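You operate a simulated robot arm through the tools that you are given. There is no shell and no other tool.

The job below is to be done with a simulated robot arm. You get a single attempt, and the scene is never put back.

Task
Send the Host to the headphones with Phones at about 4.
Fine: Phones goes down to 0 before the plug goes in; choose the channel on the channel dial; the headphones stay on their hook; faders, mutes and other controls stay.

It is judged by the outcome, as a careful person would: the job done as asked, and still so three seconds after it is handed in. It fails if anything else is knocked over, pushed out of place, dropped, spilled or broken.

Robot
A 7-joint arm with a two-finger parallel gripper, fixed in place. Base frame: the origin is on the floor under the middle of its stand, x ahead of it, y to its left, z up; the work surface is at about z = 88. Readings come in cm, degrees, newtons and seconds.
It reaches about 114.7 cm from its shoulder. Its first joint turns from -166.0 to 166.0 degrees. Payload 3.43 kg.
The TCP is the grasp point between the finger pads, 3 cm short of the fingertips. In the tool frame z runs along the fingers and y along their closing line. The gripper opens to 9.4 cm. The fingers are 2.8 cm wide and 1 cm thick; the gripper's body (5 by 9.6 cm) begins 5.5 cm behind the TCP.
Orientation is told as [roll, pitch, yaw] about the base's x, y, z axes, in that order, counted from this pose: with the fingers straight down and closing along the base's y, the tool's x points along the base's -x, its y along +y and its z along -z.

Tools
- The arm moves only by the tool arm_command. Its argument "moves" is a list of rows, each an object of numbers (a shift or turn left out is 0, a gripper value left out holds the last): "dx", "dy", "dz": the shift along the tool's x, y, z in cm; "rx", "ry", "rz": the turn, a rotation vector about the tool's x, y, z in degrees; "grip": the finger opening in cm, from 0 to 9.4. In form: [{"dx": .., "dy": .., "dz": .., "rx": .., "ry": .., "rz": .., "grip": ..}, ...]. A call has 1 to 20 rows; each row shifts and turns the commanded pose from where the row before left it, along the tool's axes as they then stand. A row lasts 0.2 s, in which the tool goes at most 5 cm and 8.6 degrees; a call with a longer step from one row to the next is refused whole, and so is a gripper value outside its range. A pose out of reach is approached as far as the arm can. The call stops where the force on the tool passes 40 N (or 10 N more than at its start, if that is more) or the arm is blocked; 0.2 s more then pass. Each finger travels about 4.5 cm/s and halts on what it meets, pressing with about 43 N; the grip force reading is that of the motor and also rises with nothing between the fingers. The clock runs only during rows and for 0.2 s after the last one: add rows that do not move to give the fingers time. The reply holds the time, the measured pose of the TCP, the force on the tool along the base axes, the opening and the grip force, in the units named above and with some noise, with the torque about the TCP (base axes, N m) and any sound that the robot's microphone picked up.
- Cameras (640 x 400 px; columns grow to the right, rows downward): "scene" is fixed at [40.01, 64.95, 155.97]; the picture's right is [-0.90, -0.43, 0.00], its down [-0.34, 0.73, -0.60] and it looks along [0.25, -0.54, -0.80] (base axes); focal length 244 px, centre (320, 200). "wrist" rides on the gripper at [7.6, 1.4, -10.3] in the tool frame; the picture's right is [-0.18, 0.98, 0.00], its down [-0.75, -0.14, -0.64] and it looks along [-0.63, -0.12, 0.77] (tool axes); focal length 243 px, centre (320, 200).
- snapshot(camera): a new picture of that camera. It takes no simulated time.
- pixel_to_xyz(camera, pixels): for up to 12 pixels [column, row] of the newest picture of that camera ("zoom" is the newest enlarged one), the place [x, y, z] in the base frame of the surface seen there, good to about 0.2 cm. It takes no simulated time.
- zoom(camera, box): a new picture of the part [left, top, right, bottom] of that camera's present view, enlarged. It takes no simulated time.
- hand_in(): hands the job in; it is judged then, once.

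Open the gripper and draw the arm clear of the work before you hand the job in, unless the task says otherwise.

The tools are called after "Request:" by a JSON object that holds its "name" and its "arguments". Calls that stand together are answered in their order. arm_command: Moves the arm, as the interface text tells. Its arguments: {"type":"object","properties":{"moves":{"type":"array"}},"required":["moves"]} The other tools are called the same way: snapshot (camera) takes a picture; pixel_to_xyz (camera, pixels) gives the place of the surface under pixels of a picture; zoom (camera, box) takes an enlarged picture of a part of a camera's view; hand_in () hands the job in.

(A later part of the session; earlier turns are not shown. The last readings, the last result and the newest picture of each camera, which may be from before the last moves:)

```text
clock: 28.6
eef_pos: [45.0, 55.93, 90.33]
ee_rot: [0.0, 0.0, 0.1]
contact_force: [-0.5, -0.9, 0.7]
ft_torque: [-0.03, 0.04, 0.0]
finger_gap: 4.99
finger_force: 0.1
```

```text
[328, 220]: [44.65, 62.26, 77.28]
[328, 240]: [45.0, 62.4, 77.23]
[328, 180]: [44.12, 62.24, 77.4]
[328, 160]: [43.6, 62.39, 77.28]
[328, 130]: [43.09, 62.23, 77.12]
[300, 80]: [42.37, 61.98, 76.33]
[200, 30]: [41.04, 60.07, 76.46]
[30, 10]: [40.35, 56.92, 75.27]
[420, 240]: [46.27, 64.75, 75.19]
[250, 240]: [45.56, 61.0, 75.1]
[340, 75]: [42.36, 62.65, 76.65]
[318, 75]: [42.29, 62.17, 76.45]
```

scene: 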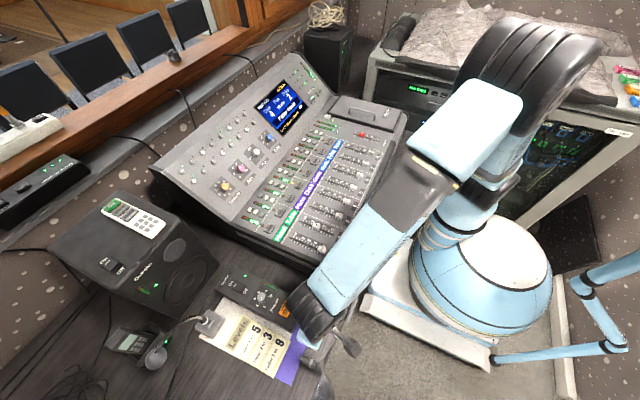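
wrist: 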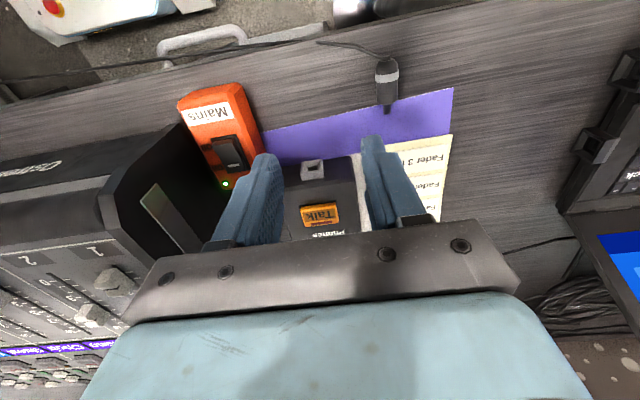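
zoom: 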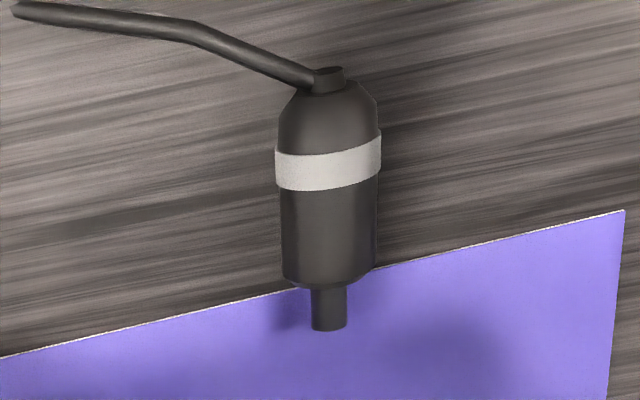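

Plug body spans x 42.6–46.0, centre y≈62.4, z≈76.2 (desk at 75), tip to x≈47.4, axis along x. I move above it at TCP [44.2, 62.4] and descend partway.

Request:
{"name": "arm_command", "arguments": {"moves": [{"dx": 0.4, "dy": 3.25, "dz": 1}, {"dx": 0.4, "dy": 3.25, "dz": 1}, {"dz": 2}, {"dz": 2}, {}]}}

Request:
{"name": "snapshot", "arguments": {"camera": "wrist"}}

Request:
{"name": "zoom", "arguments": {"camera": "wrist", "box": [250, 90, 400, 200]}}

```text
clock: 29.8
eef_pos: [44.04, 62.67, 84.25]
ee_rot: [0.0, 0.0, 0.0]
contact_force: [0.1, -0.2, 0.4]
ft_torque: [0.04, -0.02, 0.0]
finger_gap: 5.02
finger_force: 0.0
```

```text
taken
```

wrist: 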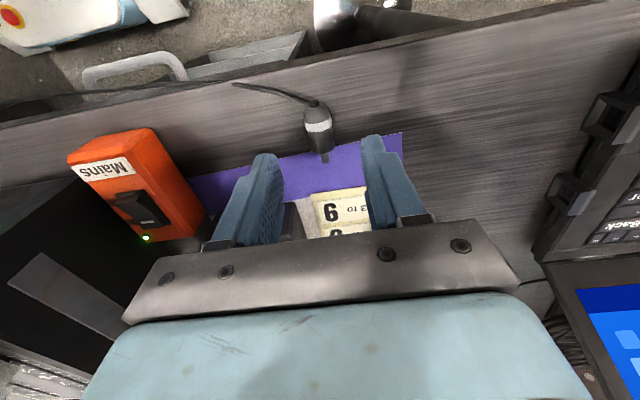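

```text
3.64 times, centred on (325, 145) of wrist
```

zoom: 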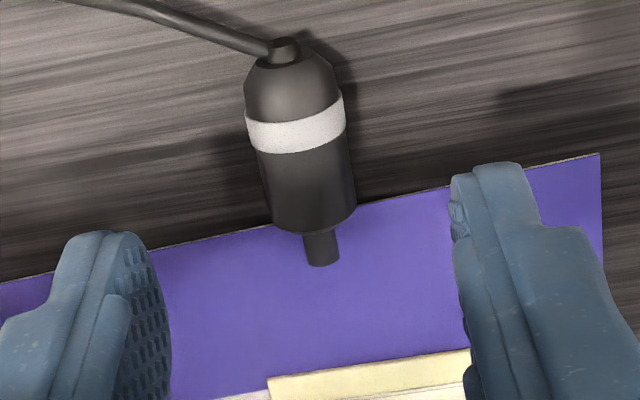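

I measure the plug edges again from this closer viewpoint.

Request:
{"name": "pixel_to_xyz", "arguments": {"camera": "zoom", "pixels": [[323, 262], [310, 262], [335, 258], [270, 190], [350, 180], [310, 190], [250, 100], [338, 85], [295, 95], [283, 50], [312, 215], [320, 240]]}}

```text
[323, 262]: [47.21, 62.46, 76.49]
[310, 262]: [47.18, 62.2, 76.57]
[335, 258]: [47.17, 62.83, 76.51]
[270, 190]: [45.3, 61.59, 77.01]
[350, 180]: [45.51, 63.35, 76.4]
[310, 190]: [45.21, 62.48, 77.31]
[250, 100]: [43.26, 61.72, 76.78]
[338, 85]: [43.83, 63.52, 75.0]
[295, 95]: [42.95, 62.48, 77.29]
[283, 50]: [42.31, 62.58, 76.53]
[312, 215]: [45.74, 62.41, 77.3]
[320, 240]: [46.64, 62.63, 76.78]
```

Plug axis y≈62.5, parallel to x. I adjust by (+0.15 x, −0.15 y) and descend to TCP z≈78.5.

Request:
{"name": "arm_command", "arguments": {"moves": [{"dx": -0.15, "dy": -0.15, "dz": 1.5}, {"dz": 2}, {"dz": 1.5}, {"dz": 0.7}, {}]}}

Request:
{"name": "zoom", "arguments": {"camera": "wrist", "box": [230, 100, 410, 240]}}

```text
clock: 31.0
eef_pos: [44.34, 62.48, 78.47]
ee_rot: [0.0, 0.0, 0.0]
contact_force: [-0.9, 0.3, 0.6]
ft_torque: [-0.03, 0.0, 0.01]
finger_gap: 5.01
finger_force: 0.0
```

```text
2.86 times, centred on (320, 170) of wrist
```

zoom: 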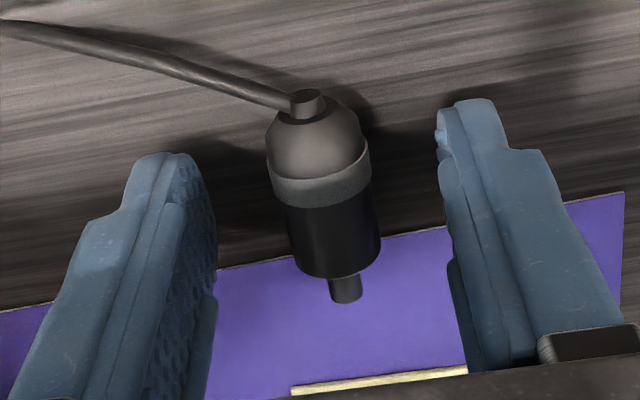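

The plug is centred between the fingers and the cable is clear behind. I close the gripper.

Request:
{"name": "arm_command", "arguments": {"moves": [{"grip": 3.5}, {"grip": 2.5}, {}, {"grip": 1.8}, {}, {}]}}

Request:
{"name": "zoom", "arguments": {"camera": "wrist", "box": [230, 100, 410, 240]}}

```text
clock: 32.4
eef_pos: [44.28, 62.44, 78.59]
ee_rot: [0.0, 0.1, 0.1]
contact_force: [0.0, -0.2, 0.3]
ft_torque: [0.0, -0.03, -0.02]
finger_gap: 2.23
finger_force: 42.9
```

```text
2.86 times, centred on (320, 170) of wrist
```

zoom: 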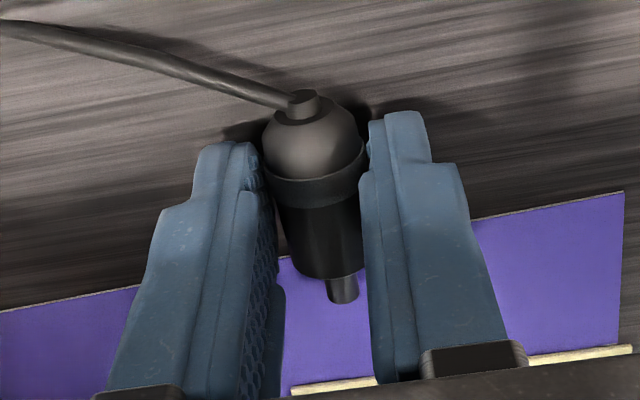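

Gripped at 2.23 cm with 43 N. I lift 5 cm and check that the plug follows.

Request:
{"name": "arm_command", "arguments": {"moves": [{"dz": -1}, {"dz": -2}, {"dz": -2}, {}]}}

Request:
{"name": "snapshot", "arguments": {"camera": "wrist"}}

Request:
{"name": "snapshot", "arguments": {"camera": "scene"}}

Request:
{"name": "zoom", "arguments": {"camera": "wrist", "box": [230, 100, 410, 240]}}

```text
clock: 33.4
eef_pos: [44.32, 62.37, 83.59]
ee_rot: [0.0, 0.1, 0.0]
contact_force: [-0.5, 0.1, 0.3]
ft_torque: [0.03, -0.01, 0.0]
finger_gap: 2.22
finger_force: 42.9
```

```text
taken
```

wrist: 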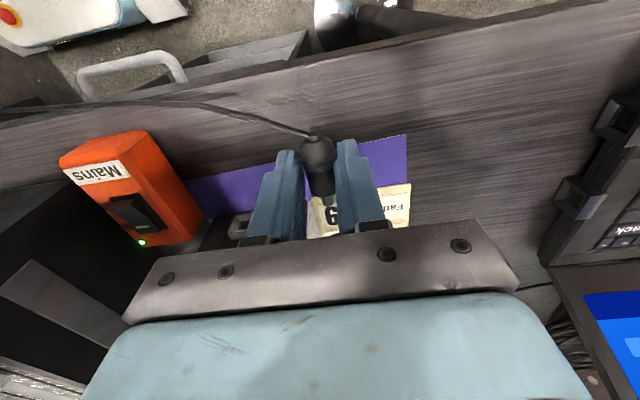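

```text
taken
```

scene: 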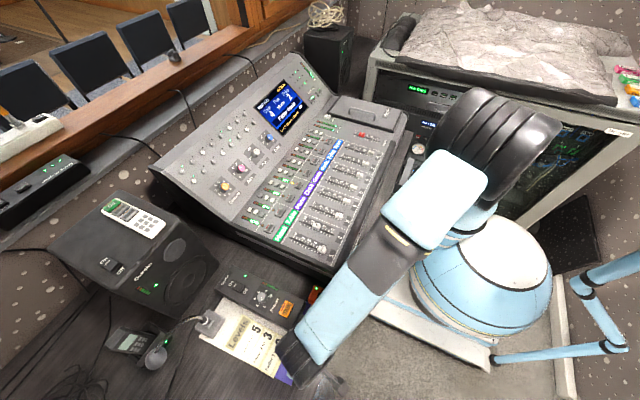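

```text
2.86 times, centred on (320, 170) of wrist
```

zoom: 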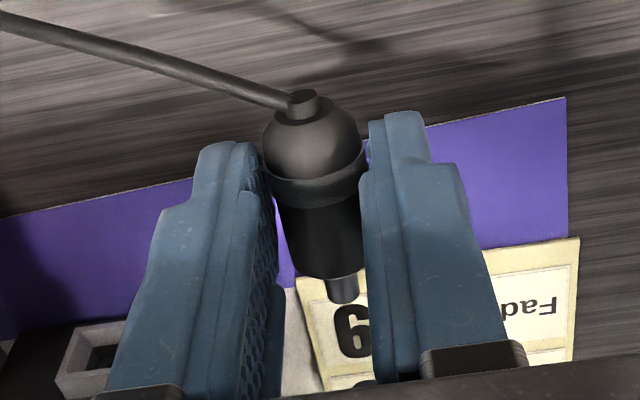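

The plug is lifted and unchanged in the grip. I measure the tip and body in the current pose to get the offset from the TCP.

Request:
{"name": "pixel_to_xyz", "arguments": {"camera": "zoom", "pixels": [[345, 288], [333, 292], [356, 286], [345, 300], [320, 240], [300, 240], [345, 235], [310, 150], [300, 100], [320, 265], [340, 276]]}}

```text
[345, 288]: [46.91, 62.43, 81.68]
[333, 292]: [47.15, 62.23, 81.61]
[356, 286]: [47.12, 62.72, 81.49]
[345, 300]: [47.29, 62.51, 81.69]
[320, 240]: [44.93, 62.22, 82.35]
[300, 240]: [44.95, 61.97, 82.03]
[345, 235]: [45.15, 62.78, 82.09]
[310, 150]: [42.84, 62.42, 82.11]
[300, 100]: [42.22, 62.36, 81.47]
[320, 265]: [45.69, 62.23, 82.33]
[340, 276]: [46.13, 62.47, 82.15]
```

Tip offset from TCP: +3.05 x, +0.05 y, −2.28 z. I move to line up with the socket: TCP ≈[44.3, 53.88, 80.5], leaving the tip ~3.5 cm in front of it.

Request:
{"name": "arm_command", "arguments": {"moves": [{"dy": -2.2}, {"dy": -2.2}, {"dy": -2.2}, {"dy": -1.9}, {"dz": 1.5}, {"dz": 1.6}, {}]}}

Request:
{"name": "snapshot", "arguments": {"camera": "wrist"}}

Request:
{"name": "zoom", "arguments": {"camera": "wrist", "box": [250, 120, 390, 240]}}

Request:
{"name": "zoom", "arguments": {"camera": "scene", "box": [260, 270, 360, 340]}}

```text
clock: 35.0
eef_pos: [44.35, 53.81, 80.5]
ee_rot: [-0.1, -0.1, 0.0]
contact_force: [-1.0, -1.7, -0.8]
ft_torque: [0.0, -0.02, 0.0]
finger_gap: 2.24
finger_force: 43.3
```

```text
taken
```

wrist: 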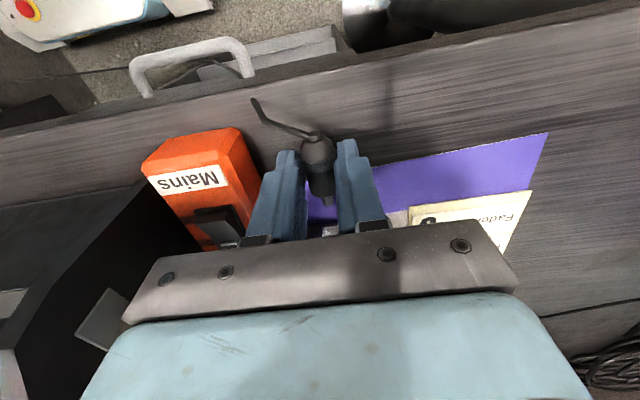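

```text
3.33 times, centred on (320, 180) of wrist
```

zoom: 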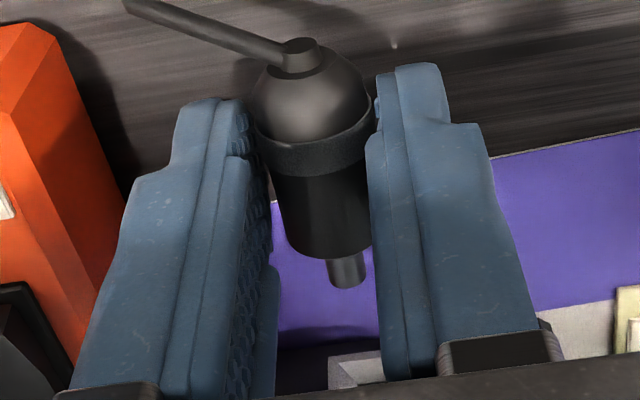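

```text
5.71 times, centred on (310, 305) of scene
```

zoom: 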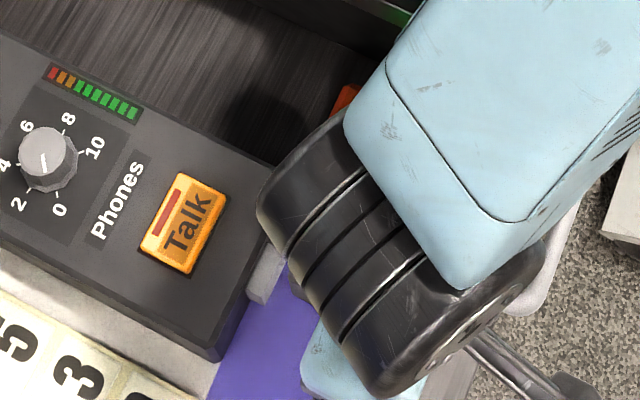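

Plug lined up. I check clearance to the Mains box and the socket's visible edge before pushing in.

Request:
{"name": "pixel_to_xyz", "arguments": {"camera": "wrist", "pixels": [[258, 185], [238, 130], [225, 205], [262, 190], [145, 165], [255, 100], [240, 50], [282, 130]]}}

Request:
{"name": "zoom", "arguments": {"camera": "wrist", "box": [290, 180, 370, 240]}}

```text
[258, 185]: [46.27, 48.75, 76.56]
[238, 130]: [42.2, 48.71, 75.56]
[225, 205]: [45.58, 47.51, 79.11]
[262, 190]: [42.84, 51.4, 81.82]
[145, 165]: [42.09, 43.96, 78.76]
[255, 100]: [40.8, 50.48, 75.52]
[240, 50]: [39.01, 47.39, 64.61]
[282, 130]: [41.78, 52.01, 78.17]
```

```text
6.67 times, centred on (330, 210) of wrist
```

zoom: 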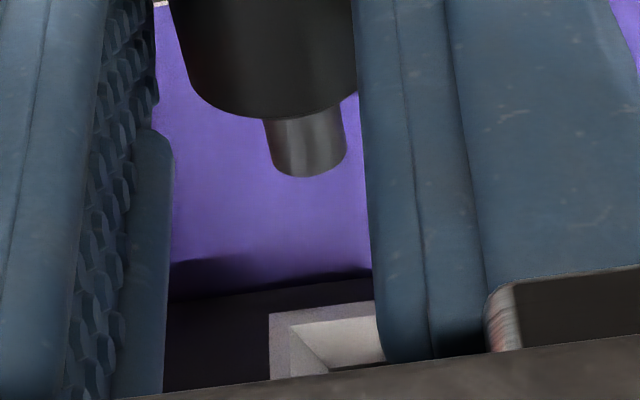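

Request:
{"name": "pixel_to_xyz", "arguments": {"camera": "zoom", "pixels": [[308, 150], [275, 155], [340, 145], [308, 172], [272, 318], [370, 305], [282, 372], [320, 312], [250, 270], [290, 125], [320, 330], [350, 345]]}}

```text
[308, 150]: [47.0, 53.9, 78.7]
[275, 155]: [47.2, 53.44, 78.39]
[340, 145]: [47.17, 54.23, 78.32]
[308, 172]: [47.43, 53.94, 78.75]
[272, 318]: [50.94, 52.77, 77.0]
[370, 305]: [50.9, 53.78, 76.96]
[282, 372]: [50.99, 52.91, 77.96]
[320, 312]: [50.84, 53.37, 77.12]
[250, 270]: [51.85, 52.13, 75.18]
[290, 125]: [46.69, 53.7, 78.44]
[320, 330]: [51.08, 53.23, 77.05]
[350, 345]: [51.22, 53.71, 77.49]
```

Alignment is within ~1 mm (tip centre z≈78.35 vs hole 78.2). I trim slightly and advance along +x to just before the funnel.

Request:
{"name": "arm_command", "arguments": {"moves": [{"dx": -1.0, "dy": 0.06, "dz": 0.13}, {"dx": -1.0}, {"dx": -0.8}, {"dx": -0.5}, {}]}}

Request:
{"name": "zoom", "arguments": {"camera": "wrist", "box": [270, 140, 370, 240]}}

Request:
{"name": "zoom", "arguments": {"camera": "scene", "box": [260, 270, 360, 340]}}

```text
clock: 36.2
eef_pos: [47.67, 53.98, 80.31]
ee_rot: [0.1, 0.0, 0.0]
contact_force: [0.6, 0.4, -1.0]
ft_torque: [0.01, 0.0, 0.03]
finger_gap: 2.27
finger_force: 43.0
```

```text
4.00 times, centred on (320, 190) of wrist
```

zoom: 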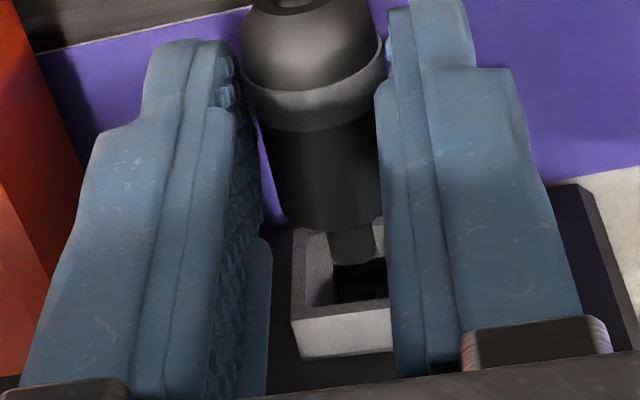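

```text
5.71 times, centred on (310, 305) of scene
```

zoom: 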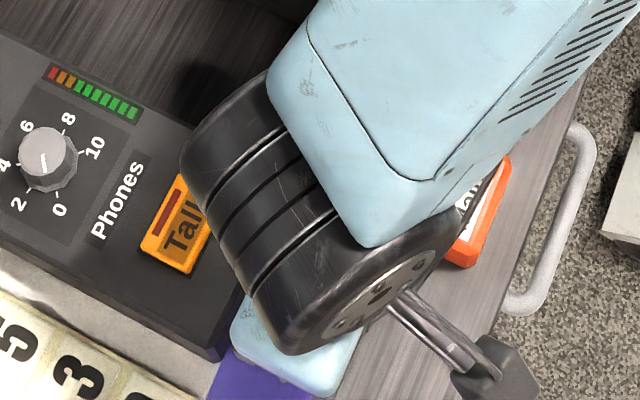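

The tip is entering the funnel mouth, aimed at the dark hole. I advance in small steps watching force.

Request:
{"name": "arm_command", "arguments": {"moves": [{"dx": -0.25}, {"dx": -0.25}, {}]}}

Request:
{"name": "zoom", "arguments": {"camera": "wrist", "box": [300, 160, 360, 220]}}

```text
clock: 37.0
eef_pos: [48.2, 53.88, 80.4]
ee_rot: [0.0, 0.0, 0.0]
contact_force: [0.1, 0.2, -0.3]
ft_torque: [0.02, -0.04, 0.0]
finger_gap: 2.21
finger_force: 43.0
```

```text
6.67 times, centred on (330, 190) of wrist
```

zoom: 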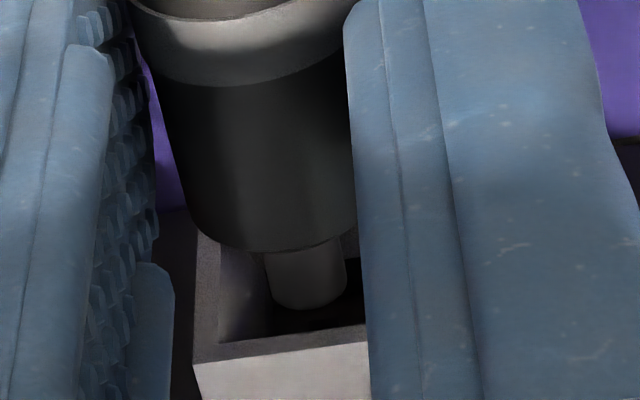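

The tip is inside the funnel with no contact force. I continue in small steps.

Request:
{"name": "arm_command", "arguments": {"moves": [{"dx": -0.2}, {"dx": -0.2}, {}]}}

Request:
{"name": "zoom", "arguments": {"camera": "wrist", "box": [300, 160, 360, 220]}}

```text
clock: 37.8
eef_pos: [48.62, 53.95, 80.39]
ee_rot: [0.0, 0.0, 0.0]
contact_force: [-0.1, -1.0, 0.1]
ft_torque: [-0.02, 0.0, -0.01]
finger_gap: 2.24
finger_force: 43.0
```

```text
6.67 times, centred on (330, 190) of wrist
```

zoom: 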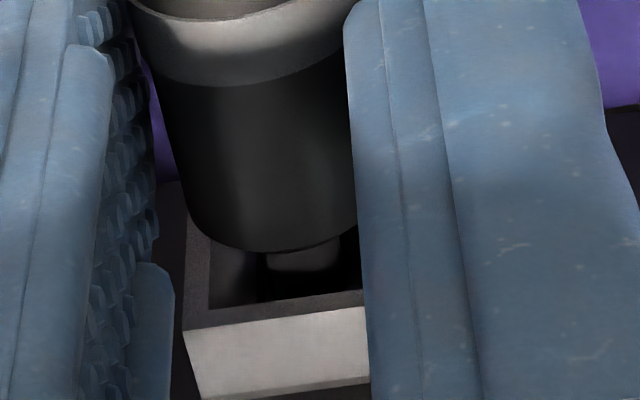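

Still free. I continue until the shoulder meets the socket block (about 0.5 cm more).

Request:
{"name": "arm_command", "arguments": {"moves": [{"dx": -0.15}, {"dx": -0.15}, {}]}}

Request:
{"name": "arm_command", "arguments": {"moves": [{"dx": -0.1}, {"dx": -0.1}, {}]}}

Request:
{"name": "zoom", "arguments": {"camera": "wrist", "box": [300, 160, 360, 220]}}

Request:
{"name": "zoom", "arguments": {"camera": "scene", "box": [210, 260, 330, 335]}}

```text
clock: 38.6
eef_pos: [48.84, 54.01, 80.43]
ee_rot: [-0.1, -0.1, 0.1]
contact_force: [-1.8, 0.0, 0.6]
ft_torque: [0.02, 0.03, 0.02]
finger_gap: 2.25
finger_force: 43.4
```

```text
clock: 39.4
eef_pos: [48.77, 54.06, 80.39]
ee_rot: [0.0, 0.1, 0.0]
contact_force: [-20.7, -3.6, 2.2]
ft_torque: [-0.05, 0.31, -0.09]
finger_gap: 2.25
finger_force: 43.3
```

```text
6.67 times, centred on (330, 190) of wrist
```

zoom: 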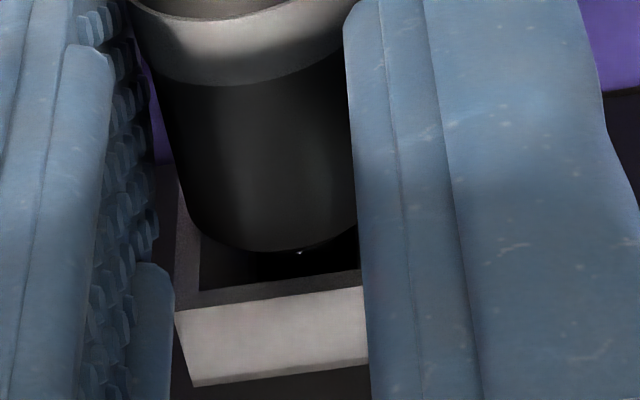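

```text
5.33 times, centred on (270, 298) of scene
```

zoom: 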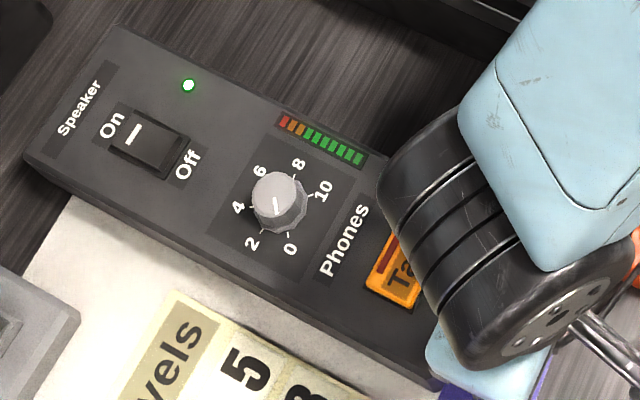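

Contact: 20 N at x≈48.8, with the shoulder ~0.4 cm from the socket face. I look closely at the gap and for any change before pushing further.

Request:
{"name": "zoom", "arguments": {"camera": "wrist", "box": [312, 185, 347, 215]}}

Request:
{"name": "snapshot", "arguments": {"camera": "scene"}}

Request:
{"name": "zoom", "arguments": {"camera": "scene", "box": [245, 70, 325, 140]}}

```text
13.33 times, centred on (330, 200) of wrist
```

zoom: 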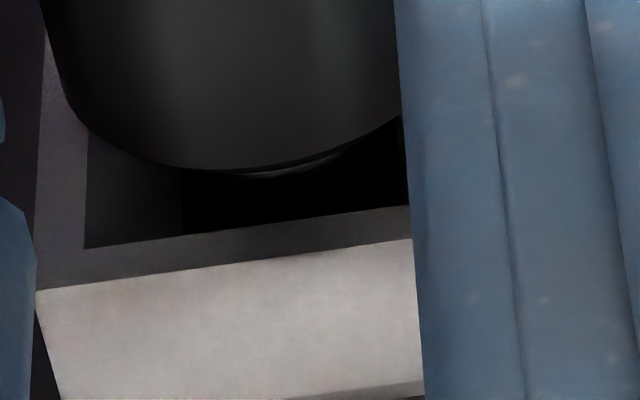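

```text
taken
```

scene: 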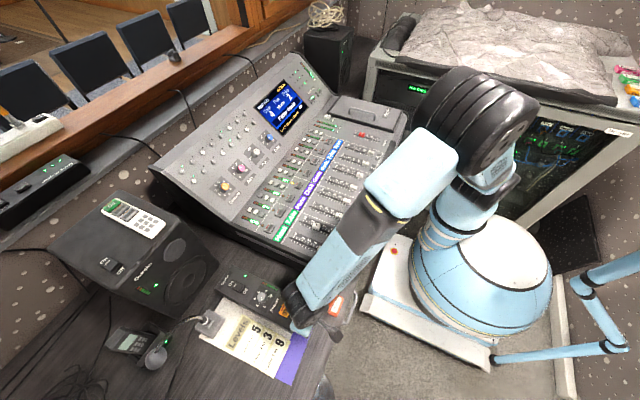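

```text
5.71 times, centred on (285, 105) of scene
```

zoom: 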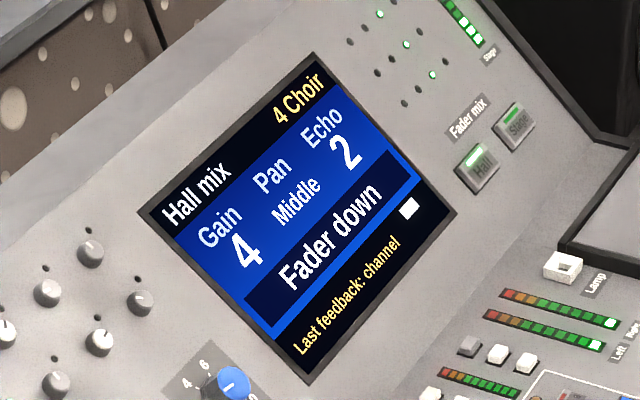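

Request:
{"name": "zoom", "arguments": {"camera": "wrist", "box": [312, 185, 347, 215]}}

Request:
{"name": "pixel_to_xyz", "arguments": {"camera": "zoom", "pixels": [[230, 160], [230, 120], [340, 145], [100, 100], [200, 258], [300, 240], [50, 250], [60, 160], [230, 290], [230, 380], [270, 174], [330, 190]]}}

```text
13.33 times, centred on (330, 200) of wrist
```

zoom: 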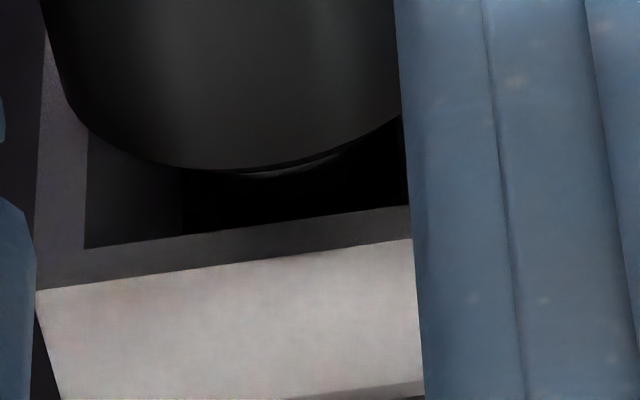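

```text
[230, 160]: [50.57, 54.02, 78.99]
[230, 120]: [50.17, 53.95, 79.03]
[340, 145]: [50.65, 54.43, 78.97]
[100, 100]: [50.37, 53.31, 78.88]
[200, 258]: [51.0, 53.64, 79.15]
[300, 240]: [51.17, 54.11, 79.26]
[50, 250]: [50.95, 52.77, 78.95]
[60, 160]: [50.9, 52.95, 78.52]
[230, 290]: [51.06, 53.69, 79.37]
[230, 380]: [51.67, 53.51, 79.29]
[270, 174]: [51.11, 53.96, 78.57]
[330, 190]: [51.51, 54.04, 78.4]
```

The tip surface reads [51.1, 53.96, 78.57] inside the socket, body front at 50.6, socket face 51.0: 0.4 cm remains. Side force is −3.6 N in y, so I relieve that slightly and see what happens.

Request:
{"name": "arm_command", "arguments": {"moves": [{"dy": -0.05, "dz": -0.03}, {}]}}

```text
clock: 40.0
eef_pos: [48.8, 53.91, 80.39]
ee_rot: [0.0, 0.1, 0.1]
contact_force: [-24.0, 4.8, -8.9]
ft_torque: [0.14, 0.78, 0.04]
finger_gap: 2.24
finger_force: 42.9
```

Request:
{"name": "arm_command", "arguments": {"moves": [{}]}}

Request:
{"name": "arm_command", "arguments": {"moves": [{"dx": 0.15}, {}]}}

```text
clock: 40.4
eef_pos: [48.81, 54.0, 80.33]
ee_rot: [-0.1, 0.2, 0.0]
contact_force: [-26.5, 5.1, -12.2]
ft_torque: [0.14, 0.88, 0.07]
finger_gap: 2.24
finger_force: 42.6
```

```text
clock: 41.0
eef_pos: [48.8, 53.95, 80.33]
ee_rot: [0.0, 0.0, 0.0]
contact_force: [-16.7, 8.0, -17.6]
ft_torque: [0.2, 0.86, 0.07]
finger_gap: 2.24
finger_force: 42.8
```

Request:
{"name": "arm_command", "arguments": {"moves": [{"dx": 0.15}, {}, {}]}}

Request:
{"name": "arm_command", "arguments": {"moves": [{"dy": 0.05, "dz": 0.04}, {}, {}]}}

```text
clock: 41.8
eef_pos: [48.87, 54.04, 80.41]
ee_rot: [0.0, 0.0, 0.0]
contact_force: [1.3, 10.0, -14.3]
ft_torque: [0.22, 0.22, 0.13]
finger_gap: 2.26
finger_force: 43.3
```

```text
clock: 42.6
eef_pos: [48.63, 53.88, 80.41]
ee_rot: [0.0, 0.0, -0.1]
contact_force: [-0.1, 0.4, -0.3]
ft_torque: [0.03, -0.01, 0.02]
finger_gap: 2.25
finger_force: 43.3
```

With the lateral offset removed, all forces are zero, suggesting the tip is captured in a close hole. I push in again gradually to see whether it's friction or a hard stop.

Request:
{"name": "arm_command", "arguments": {"moves": [{"dx": -0.1}, {"dx": -0.1}, {"dx": -0.1}, {}]}}

Request:
{"name": "arm_command", "arguments": {"moves": [{"dx": -0.1}, {}]}}

```text
clock: 43.6
eef_pos: [48.94, 53.84, 80.41]
ee_rot: [0.1, 0.2, 0.0]
contact_force: [-13.1, -0.7, 1.3]
ft_torque: [0.02, 0.31, 0.02]
finger_gap: 2.25
finger_force: 42.8
```

```text
clock: 44.2
eef_pos: [48.89, 54.0, 80.32]
ee_rot: [-0.1, 0.1, 0.1]
contact_force: [-28.5, -2.3, -0.7]
ft_torque: [-0.01, 0.71, -0.07]
finger_gap: 2.26
finger_force: 43.1
```

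It's a firm stop at x≈48.9. Box hasn't moved; I check the gap visually and push slightly harder in case there is a detent.

Request:
{"name": "arm_command", "arguments": {"moves": [{"dx": -0.08}, {}]}}

Request:
{"name": "zoom", "arguments": {"camera": "wrist", "box": [300, 160, 360, 220]}}

Request:
{"name": "pixel_to_xyz", "arguments": {"camera": "wrist", "pixels": [[258, 185], [238, 130]]}}

```text
clock: 44.8
eef_pos: [49.15, 53.98, 80.34]
ee_rot: [0.0, -0.1, 0.0]
contact_force: [-30.3, -1.3, -3.7]
ft_torque: [-0.06, 0.81, -0.07]
finger_gap: 2.23
finger_force: 42.8
```

```text
6.67 times, centred on (330, 190) of wrist
```

zoom: 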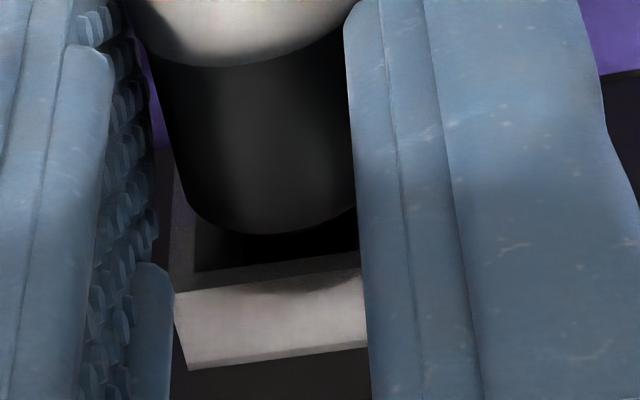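

```text
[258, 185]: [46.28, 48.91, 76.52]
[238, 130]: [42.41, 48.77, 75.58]
```

The plug slid ~0.2 cm back in my grip, so it's a hard stop, not a detent. I back off slightly to zero axial force, then probe laterally for the true hole centre (earlier data suggest the tip is near the upper edge).

Request:
{"name": "arm_command", "arguments": {"moves": [{"dx": 0.2}, {"dx": 0.2}, {}, {}]}}

Request:
{"name": "arm_command", "arguments": {"moves": [{"dz": 0.08}, {}, {}]}}

Request:
{"name": "arm_command", "arguments": {"moves": [{"dz": 0.08}, {}, {}]}}

```text
clock: 45.8
eef_pos: [48.79, 54.06, 80.36]
ee_rot: [0.0, -0.1, 0.0]
contact_force: [-0.4, -0.1, 0.1]
ft_torque: [-0.01, 0.0, 0.0]
finger_gap: 2.24
finger_force: 42.8
```

```text
clock: 46.6
eef_pos: [48.84, 54.07, 80.4]
ee_rot: [-0.1, 0.1, 0.0]
contact_force: [-0.2, 0.1, -0.4]
ft_torque: [0.01, 0.02, 0.03]
finger_gap: 2.24
finger_force: 42.8
```

```text
clock: 47.4
eef_pos: [48.67, 54.06, 80.2]
ee_rot: [0.0, -0.1, 0.1]
contact_force: [0.9, 0.9, 7.0]
ft_torque: [0.02, -0.22, 0.0]
finger_gap: 2.25
finger_force: 42.7
```

Bottom wall at −0.16, top at +0.03: z-centre ≈ −0.06. I go there, then probe y.

Request:
{"name": "arm_command", "arguments": {"moves": [{"dz": -0.1}, {}, {}]}}

Request:
{"name": "arm_command", "arguments": {"moves": [{"dy": 0.08}, {}, {}]}}

Request:
{"name": "arm_command", "arguments": {"moves": [{"dy": 0.06}, {}, {}]}}

```text
clock: 48.2
eef_pos: [48.77, 53.9, 80.27]
ee_rot: [0.1, 0.0, 0.0]
contact_force: [0.7, 0.2, -0.8]
ft_torque: [0.02, -0.02, 0.01]
finger_gap: 2.23
finger_force: 43.4
```

```text
clock: 49.0
eef_pos: [48.71, 54.12, 80.31]
ee_rot: [-0.1, 0.0, 0.0]
contact_force: [-0.2, -0.5, 0.2]
ft_torque: [0.0, -0.03, 0.01]
finger_gap: 2.26
finger_force: 42.8
```

```text
clock: 49.8
eef_pos: [48.66, 54.27, 80.18]
ee_rot: [0.0, 0.0, 0.2]
contact_force: [0.5, 0.2, -1.0]
ft_torque: [-0.02, 0.01, -0.05]
finger_gap: 2.25
finger_force: 43.4
```

Request:
{"name": "arm_command", "arguments": {"moves": [{"dy": 0.06}, {}, {}]}}

Request:
{"name": "arm_command", "arguments": {"moves": [{"dy": 0.06}, {}, {}]}}

```text
clock: 50.6
eef_pos: [48.79, 54.22, 80.39]
ee_rot: [0.0, 0.0, 0.0]
contact_force: [0.5, -6.4, 0.6]
ft_torque: [-0.12, -0.01, -0.15]
finger_gap: 2.25
finger_force: 42.8
```

```text
clock: 51.4
eef_pos: [48.79, 54.14, 80.27]
ee_rot: [0.0, 0.0, 0.0]
contact_force: [-0.8, -13.4, -1.1]
ft_torque: [-0.27, -0.01, -0.36]
finger_gap: 2.21
finger_force: 43.1
```

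+y wall at ≈+0.17, −y wall at ≈−0.04, so y-centre ≈ +0.07. I go to the centre of the hole and push gently again.

Request:
{"name": "arm_command", "arguments": {"moves": [{"dy": -0.19}, {}, {}]}}

Request:
{"name": "arm_command", "arguments": {"moves": [{"dx": -0.1}, {"dx": -0.1}, {"dx": -0.1}, {}]}}

```text
clock: 52.2
eef_pos: [48.88, 53.99, 80.34]
ee_rot: [0.0, -0.1, 0.0]
contact_force: [-0.5, -0.7, -0.3]
ft_torque: [0.0, -0.01, -0.03]
finger_gap: 2.21
finger_force: 42.9
```

```text
clock: 53.2
eef_pos: [48.98, 54.09, 80.26]
ee_rot: [0.0, 0.0, 0.0]
contact_force: [-5.0, -0.3, 1.3]
ft_torque: [-0.01, 0.11, 0.02]
finger_gap: 2.25
finger_force: 42.9
```

Contact occurs again at the same depth. To see whether the hole goes deeper, I'll withdraw the plug, move aside and tilt the gripper so the wrist camera looks into the socket.

Request:
{"name": "arm_command", "arguments": {"moves": [{"dx": 0.5}, {"dx": 1.0}, {"dx": 1.5}, {"dx": 1.5}, {"dx": 1.5}, {"dx": 1.5}, {"dx": 1.5}, {"dz": -2, "dy": 2}, {"dz": -2, "dy": 2}, {"dz": -2, "dy": 2}, {"dz": -1, "dy": 1.5}, {}]}}

Request:
{"name": "arm_command", "arguments": {"moves": [{"ry": -8}, {"ry": -8}, {"ry": -8}, {"ry": -8}, {"ry": -8}, {}]}}

Request:
{"name": "snapshot", "arguments": {"camera": "wrist"}}

Request:
{"name": "snapshot", "arguments": {"camera": "scene"}}

```text
clock: 55.8
eef_pos: [40.09, 61.57, 87.34]
ee_rot: [-0.1, 0.0, 0.1]
contact_force: [0.5, -0.1, -0.2]
ft_torque: [0.01, -0.02, 0.0]
finger_gap: 2.22
finger_force: 42.9
```

```text
clock: 57.2
eef_pos: [40.05, 61.47, 87.25]
ee_rot: [0.1, -40.1, -0.1]
contact_force: [0.5, -0.1, 0.3]
ft_torque: [-0.02, -0.04, 0.0]
finger_gap: 2.24
finger_force: 42.6
```

```text
taken
```

wrist: 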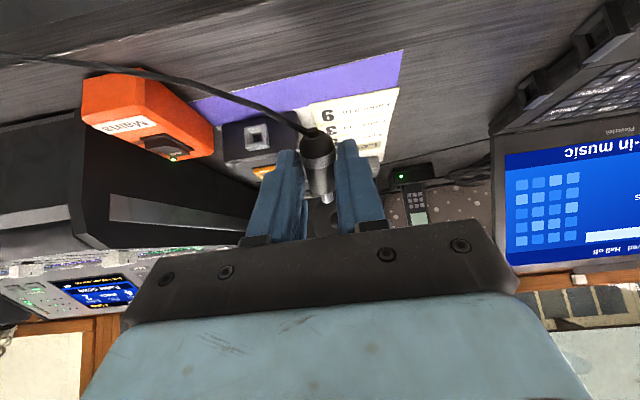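

```text
taken
```

scene: 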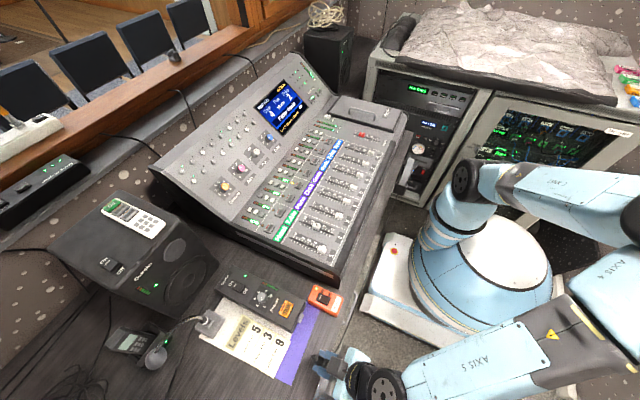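

The socket is now visible at (257,135) nearly face-on. I zoom into it and probe depths.

Request:
{"name": "zoom", "arguments": {"camera": "wrist", "box": [237, 120, 277, 150]}}

Request:
{"name": "pixel_to_xyz", "arguments": {"camera": "zoom", "pixels": [[320, 200], [310, 190], [330, 190], [300, 200], [340, 200], [320, 180], [320, 220], [320, 240], [290, 220], [350, 180], [280, 160], [370, 240]]}}

```text
13.33 times, centred on (257, 135) of wrist
```

zoom: 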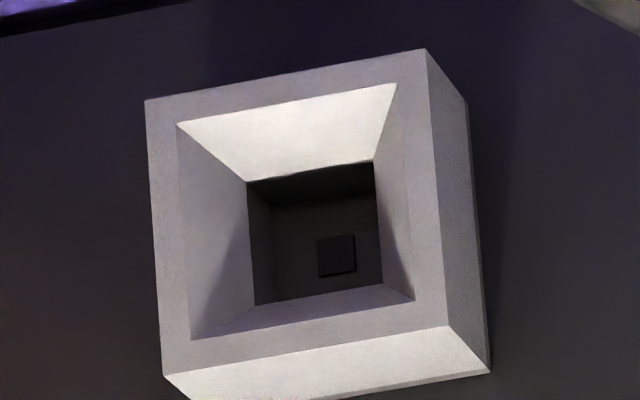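

```text
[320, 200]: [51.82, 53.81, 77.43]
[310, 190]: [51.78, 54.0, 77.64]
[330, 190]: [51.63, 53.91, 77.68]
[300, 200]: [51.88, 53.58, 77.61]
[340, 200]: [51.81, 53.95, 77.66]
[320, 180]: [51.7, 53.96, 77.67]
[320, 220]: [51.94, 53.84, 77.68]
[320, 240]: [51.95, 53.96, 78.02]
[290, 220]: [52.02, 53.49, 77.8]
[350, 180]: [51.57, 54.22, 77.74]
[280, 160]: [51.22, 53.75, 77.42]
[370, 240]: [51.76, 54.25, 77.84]
```

The hole has a back wall at x≈52 with a small square feature at (336,256). I measure it.

Request:
{"name": "pixel_to_xyz", "arguments": {"camera": "zoom", "pixels": [[336, 256], [325, 245], [348, 268], [300, 256], [370, 256], [336, 290], [336, 215], [265, 290], [376, 165], [250, 185], [382, 285], [258, 302]]}}

```text
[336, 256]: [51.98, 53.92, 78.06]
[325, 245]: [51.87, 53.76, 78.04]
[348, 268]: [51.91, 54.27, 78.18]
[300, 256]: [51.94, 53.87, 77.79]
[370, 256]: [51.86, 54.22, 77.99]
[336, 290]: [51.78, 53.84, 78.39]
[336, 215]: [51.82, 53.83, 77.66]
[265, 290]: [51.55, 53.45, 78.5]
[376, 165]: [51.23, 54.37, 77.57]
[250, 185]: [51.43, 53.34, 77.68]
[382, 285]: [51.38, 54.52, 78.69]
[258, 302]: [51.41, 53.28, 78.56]
```

The hole ends at a back wall x≈52 with a contact on it, so the plug was fully seated against the back. I reverse my exact moves to return in front of the socket.

Request:
{"name": "arm_command", "arguments": {"moves": [{"ry": 8}, {"ry": 8}, {"ry": 8}, {"ry": 8}, {"ry": 8}, {}, {"dz": 1, "dy": -1.5}, {"dz": 2, "dy": -2}, {"dz": 2, "dy": -2}, {"dz": 2, "dy": -2}, {}, {"dx": -1.5}, {"dx": -1.5}, {"dx": -1.5}, {"dx": -1.0}, {}]}}

Request:
{"name": "snapshot", "arguments": {"camera": "wrist"}}

Request:
{"name": "zoom", "arguments": {"camera": "wrist", "box": [270, 130, 370, 230]}}

```text
clock: 60.6
eef_pos: [45.64, 54.06, 80.32]
ee_rot: [0.0, 0.0, 0.0]
contact_force: [0.3, 0.6, 0.7]
ft_torque: [-0.02, 0.04, 0.05]
finger_gap: 2.25
finger_force: 42.5
```

```text
taken
```

wrist: 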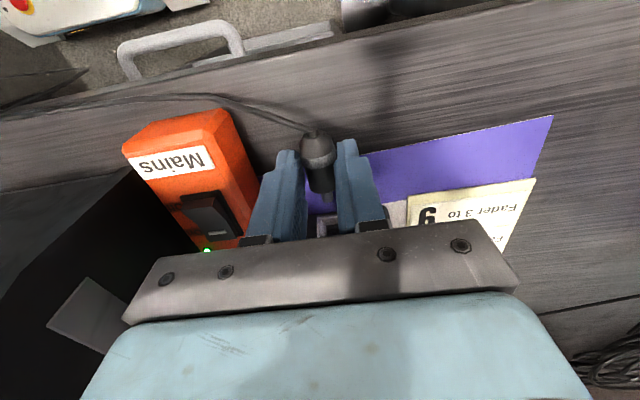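

```text
4.00 times, centred on (320, 180) of wrist
```

zoom: 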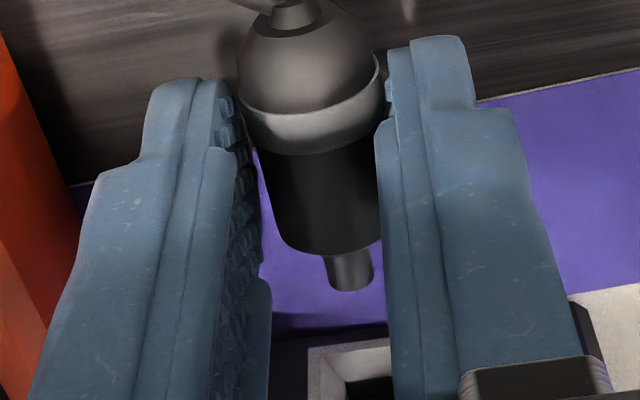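

Lined up again. I advance to just short of the back wall.

Request:
{"name": "arm_command", "arguments": {"moves": [{"dx": -1.0}, {"dx": -0.8}, {"dx": -0.6}, {"dx": -0.4}, {"dx": -0.3}, {}]}}

Request:
{"name": "arm_command", "arguments": {"moves": [{"dx": -0.15}, {"dx": -0.15}, {"dx": -0.1}, {}, {}]}}

```text
clock: 62.0
eef_pos: [48.57, 53.88, 80.34]
ee_rot: [-0.1, 0.0, -0.1]
contact_force: [0.0, 0.1, 1.9]
ft_torque: [0.02, -0.08, -0.02]
finger_gap: 2.26
finger_force: 43.0
```

```text
clock: 63.2
eef_pos: [48.96, 53.99, 80.33]
ee_rot: [-0.1, 0.0, 0.1]
contact_force: [-30.3, -4.1, 0.2]
ft_torque: [-0.14, 0.84, -0.1]
finger_gap: 2.22
finger_force: 43.1
```

Seated at −30 N with no lateral load. I relax the push a little, then open the fingers slightly and watch whether the plug stays.

Request:
{"name": "arm_command", "arguments": {"moves": [{"dx": 0.2}, {}, {}]}}

Request:
{"name": "arm_command", "arguments": {"moves": [{"grip": 2.4}, {}, {"grip": 2.6}, {}]}}

Request:
{"name": "zoom", "arguments": {"camera": "wrist", "box": [270, 130, 370, 230]}}

```text
clock: 64.0
eef_pos: [48.89, 54.03, 80.21]
ee_rot: [0.0, -0.1, 0.0]
contact_force: [-12.4, -0.7, -5.0]
ft_torque: [-0.06, 0.66, 0.0]
finger_gap: 2.24
finger_force: 43.3
```

```text
clock: 65.0
eef_pos: [48.9, 54.09, 80.34]
ee_rot: [0.0, -0.1, 0.0]
contact_force: [-0.6, 0.1, -0.8]
ft_torque: [-0.04, -0.01, 0.05]
finger_gap: 2.61
finger_force: 0.0
```

```text
4.00 times, centred on (320, 180) of wrist
```

zoom: 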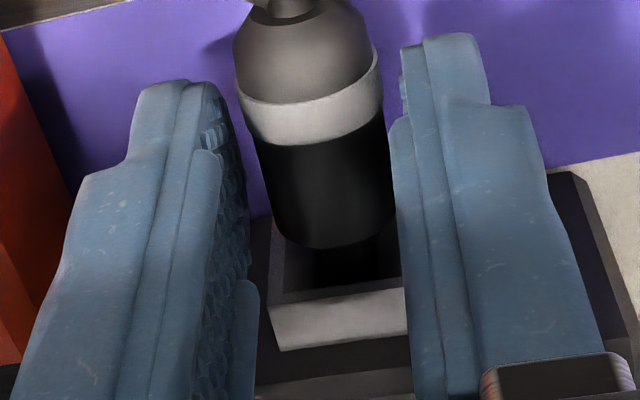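

The plug still sits in the socket with fingers clear. I measure whether it has drooped.

Request:
{"name": "pixel_to_xyz", "arguments": {"camera": "zoom", "pixels": [[330, 230], [330, 180], [315, 120], [300, 40], [290, 10], [335, 242], [350, 260], [280, 200], [385, 190], [340, 320]]}}

Request:
{"name": "arm_command", "arguments": {"moves": [{}, {}, {}, {}, {}]}}

Request:
{"name": "zoom", "arguments": {"camera": "wrist", "box": [270, 130, 370, 230]}}

```text
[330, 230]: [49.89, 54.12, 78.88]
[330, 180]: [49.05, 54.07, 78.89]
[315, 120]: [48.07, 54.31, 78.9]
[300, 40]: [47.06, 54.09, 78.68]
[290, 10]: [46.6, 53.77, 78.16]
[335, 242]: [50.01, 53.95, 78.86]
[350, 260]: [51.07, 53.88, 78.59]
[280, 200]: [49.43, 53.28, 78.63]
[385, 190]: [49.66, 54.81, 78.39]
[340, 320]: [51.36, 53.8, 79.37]
```

```text
clock: 66.2
eef_pos: [48.88, 54.05, 80.27]
ee_rot: [-0.1, 0.0, 0.0]
contact_force: [-0.4, -0.1, -0.6]
ft_torque: [-0.02, 0.02, 0.0]
finger_gap: 2.6
finger_force: 0.2
```

```text
4.00 times, centred on (320, 180) of wrist
```

zoom: 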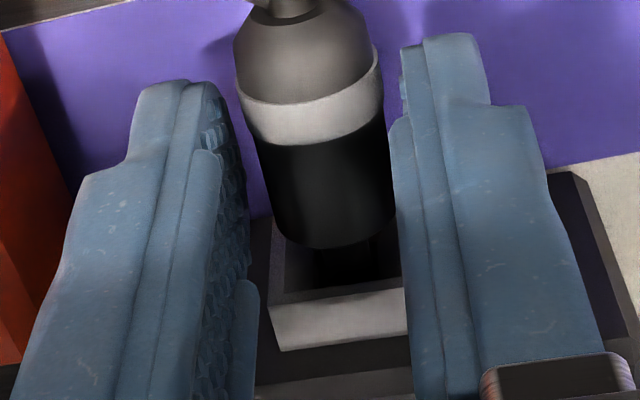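

The plug is level but its front is now at x≈50.05, i.e. it slid back ~0.4 cm upon release. I'll re-grip, push it to the back again and release with zero axial force.

Request:
{"name": "arm_command", "arguments": {"moves": [{"grip": 2.3}, {"grip": 1.8}, {}, {}, {}]}}

Request:
{"name": "zoom", "arguments": {"camera": "wrist", "box": [270, 130, 370, 230]}}

Request:
{"name": "pixel_to_xyz", "arguments": {"camera": "zoom", "pixels": [[330, 230], [330, 180], [315, 120], [300, 40], [290, 10], [335, 242]]}}

```text
clock: 67.4
eef_pos: [48.85, 54.17, 80.23]
ee_rot: [-0.1, 0.0, 0.0]
contact_force: [0.3, 0.3, 0.0]
ft_torque: [-0.01, -0.02, 0.04]
finger_gap: 2.22
finger_force: 43.2
```

```text
4.00 times, centred on (320, 180) of wrist
```

zoom: 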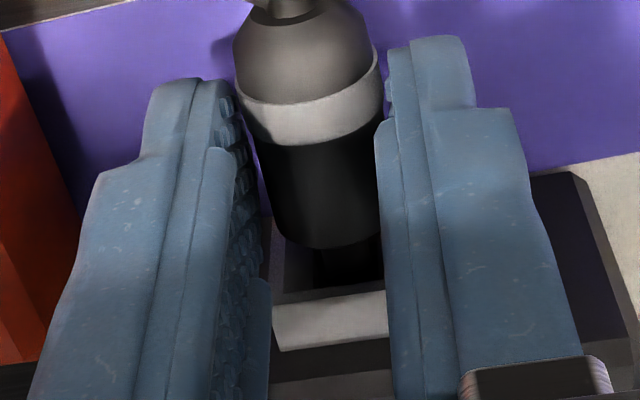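

```text
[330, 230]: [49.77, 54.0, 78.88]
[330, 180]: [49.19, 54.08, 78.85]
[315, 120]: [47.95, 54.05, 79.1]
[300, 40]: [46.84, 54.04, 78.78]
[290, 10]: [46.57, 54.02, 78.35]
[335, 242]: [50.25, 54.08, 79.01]
```

Re-gripped with the plug 0.4 further back in hand. I push forward until the back wall is felt, then relieve to ~0.

Request:
{"name": "arm_command", "arguments": {"moves": [{"dx": -0.15}, {"dx": -0.15}, {"dx": -0.1}, {}, {}]}}

Request:
{"name": "arm_command", "arguments": {"moves": [{"dx": -0.1}, {}, {}]}}

```text
clock: 68.6
eef_pos: [49.03, 54.1, 80.35]
ee_rot: [-0.1, 0.1, 0.2]
contact_force: [-30.5, -5.2, -3.2]
ft_torque: [-0.08, 0.84, -0.13]
finger_gap: 2.24
finger_force: 42.8
```

```text
clock: 69.4
eef_pos: [49.27, 54.04, 80.3]
ee_rot: [0.0, 0.0, 0.0]
contact_force: [-29.5, -6.1, -5.0]
ft_torque: [-0.18, 0.8, -0.13]
finger_gap: 2.24
finger_force: 43.3
```

Request:
{"name": "zoom", "arguments": {"camera": "wrist", "box": [270, 130, 370, 230]}}

Request:
{"name": "pixel_to_xyz", "arguments": {"camera": "zoom", "pixels": [[330, 225], [330, 180], [315, 120], [300, 40], [290, 10], [330, 237], [300, 300], [340, 290], [350, 255], [350, 320]]}}

```text
4.00 times, centred on (320, 180) of wrist
```

zoom: 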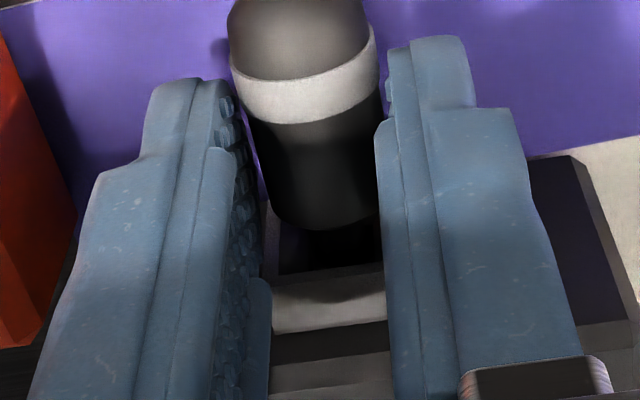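

```text
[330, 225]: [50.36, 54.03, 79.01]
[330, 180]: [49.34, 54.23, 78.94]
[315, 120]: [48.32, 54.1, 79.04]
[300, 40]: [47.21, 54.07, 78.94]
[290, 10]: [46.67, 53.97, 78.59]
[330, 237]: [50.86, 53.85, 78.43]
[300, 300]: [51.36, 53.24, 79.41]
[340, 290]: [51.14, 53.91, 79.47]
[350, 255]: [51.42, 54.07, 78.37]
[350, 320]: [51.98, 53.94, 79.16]
```

Plug front is back at ≈50.45 (tip at the wall). I relieve the push to near zero then open slightly.

Request:
{"name": "arm_command", "arguments": {"moves": [{"dx": 0.15}, {"dx": 0.1}, {}, {}]}}

```text
clock: 70.4
eef_pos: [49.31, 54.06, 80.38]
ee_rot: [0.0, -0.1, 0.0]
contact_force: [-2.0, -2.0, -9.2]
ft_torque: [-0.07, 0.25, -0.02]
finger_gap: 2.25
finger_force: 42.6
```

Axial force is near zero, but there's −9 N in z (tip against the top of the hole); I lower 0.06 cm, then release gently.

Request:
{"name": "arm_command", "arguments": {"moves": [{"dz": 0.06}, {}, {}]}}

Request:
{"name": "arm_command", "arguments": {"moves": [{"grip": 2.35}, {}, {"grip": 2.5}, {}]}}

Request:
{"name": "zoom", "arguments": {"camera": "wrist", "box": [270, 130, 370, 230]}}

Request:
{"name": "pixel_to_xyz", "arguments": {"camera": "zoom", "pixels": [[330, 220], [330, 180], [315, 110], [300, 40], [290, 10], [330, 230], [335, 235], [335, 240], [335, 245], [350, 255]]}}

```text
clock: 71.2
eef_pos: [49.11, 54.16, 80.27]
ee_rot: [0.1, -0.1, 0.0]
contact_force: [3.3, -0.9, 8.2]
ft_torque: [-0.06, -0.25, -0.03]
finger_gap: 2.24
finger_force: 43.4
```

```text
clock: 72.2
eef_pos: [49.14, 54.06, 80.3]
ee_rot: [0.0, 0.1, 0.0]
contact_force: [0.0, 1.2, -0.1]
ft_torque: [0.0, 0.02, 0.0]
finger_gap: 2.49
finger_force: 0.1
```

```text
4.00 times, centred on (320, 180) of wrist
```

zoom: 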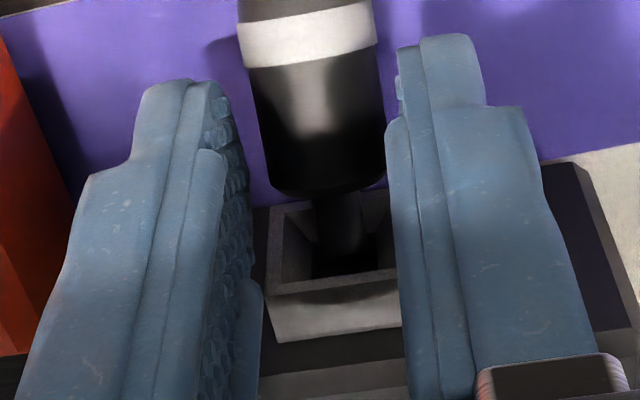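

```text
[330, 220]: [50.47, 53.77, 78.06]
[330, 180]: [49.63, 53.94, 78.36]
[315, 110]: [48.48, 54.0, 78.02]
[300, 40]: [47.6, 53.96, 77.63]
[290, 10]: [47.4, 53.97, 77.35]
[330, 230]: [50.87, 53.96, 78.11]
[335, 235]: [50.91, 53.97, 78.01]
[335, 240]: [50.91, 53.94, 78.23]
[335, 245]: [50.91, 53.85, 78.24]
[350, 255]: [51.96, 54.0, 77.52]
```

The plug has drooped (tail down, front at ~49.8), so it isn't held by itself this time. I check whether it's at rest now.

Request:
{"name": "arm_command", "arguments": {"moves": [{}]}}

Request:
{"name": "snapshot", "arguments": {"camera": "wrist"}}

Request:
{"name": "zoom", "arguments": {"camera": "wrist", "box": [250, 100, 390, 230]}}

Request:
{"name": "pixel_to_xyz", "arguments": {"camera": "zoom", "pixels": [[330, 240], [325, 200], [315, 160], [305, 120], [300, 80], [345, 270], [350, 290], [270, 190], [375, 170], [300, 60]]}}

```text
clock: 72.6
eef_pos: [49.05, 54.01, 80.31]
ee_rot: [0.0, 0.0, 0.0]
contact_force: [-0.7, -0.6, -0.1]
ft_torque: [-0.04, -0.02, 0.0]
finger_gap: 2.53
finger_force: 0.1
```

```text
taken
```

wrist: 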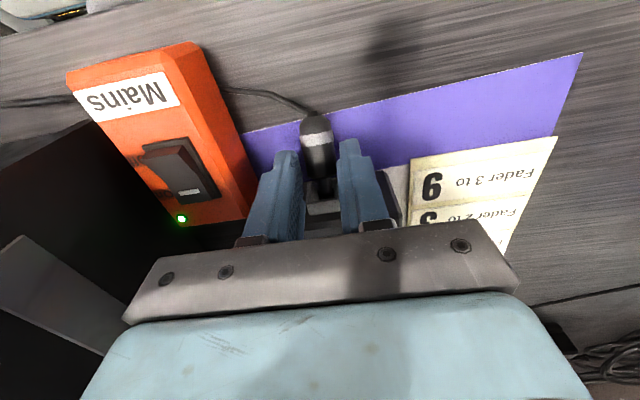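

```text
3.08 times, centred on (320, 165) of wrist
```

zoom: 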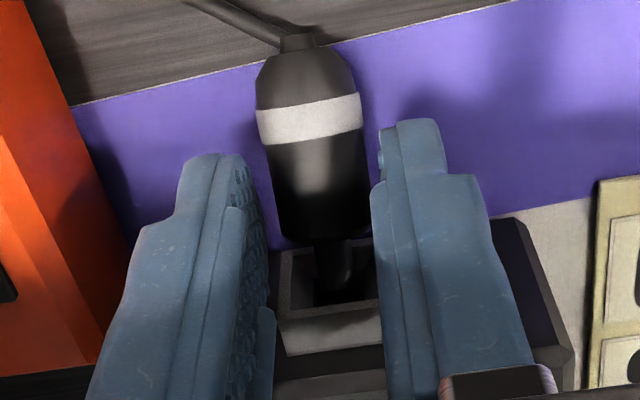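

```text
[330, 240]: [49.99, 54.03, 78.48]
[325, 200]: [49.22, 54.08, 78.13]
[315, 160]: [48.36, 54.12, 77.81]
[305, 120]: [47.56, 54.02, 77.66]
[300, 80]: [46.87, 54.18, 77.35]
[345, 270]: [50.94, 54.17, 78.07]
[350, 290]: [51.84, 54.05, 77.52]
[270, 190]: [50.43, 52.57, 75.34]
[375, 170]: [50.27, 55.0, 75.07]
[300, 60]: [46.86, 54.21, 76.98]
```

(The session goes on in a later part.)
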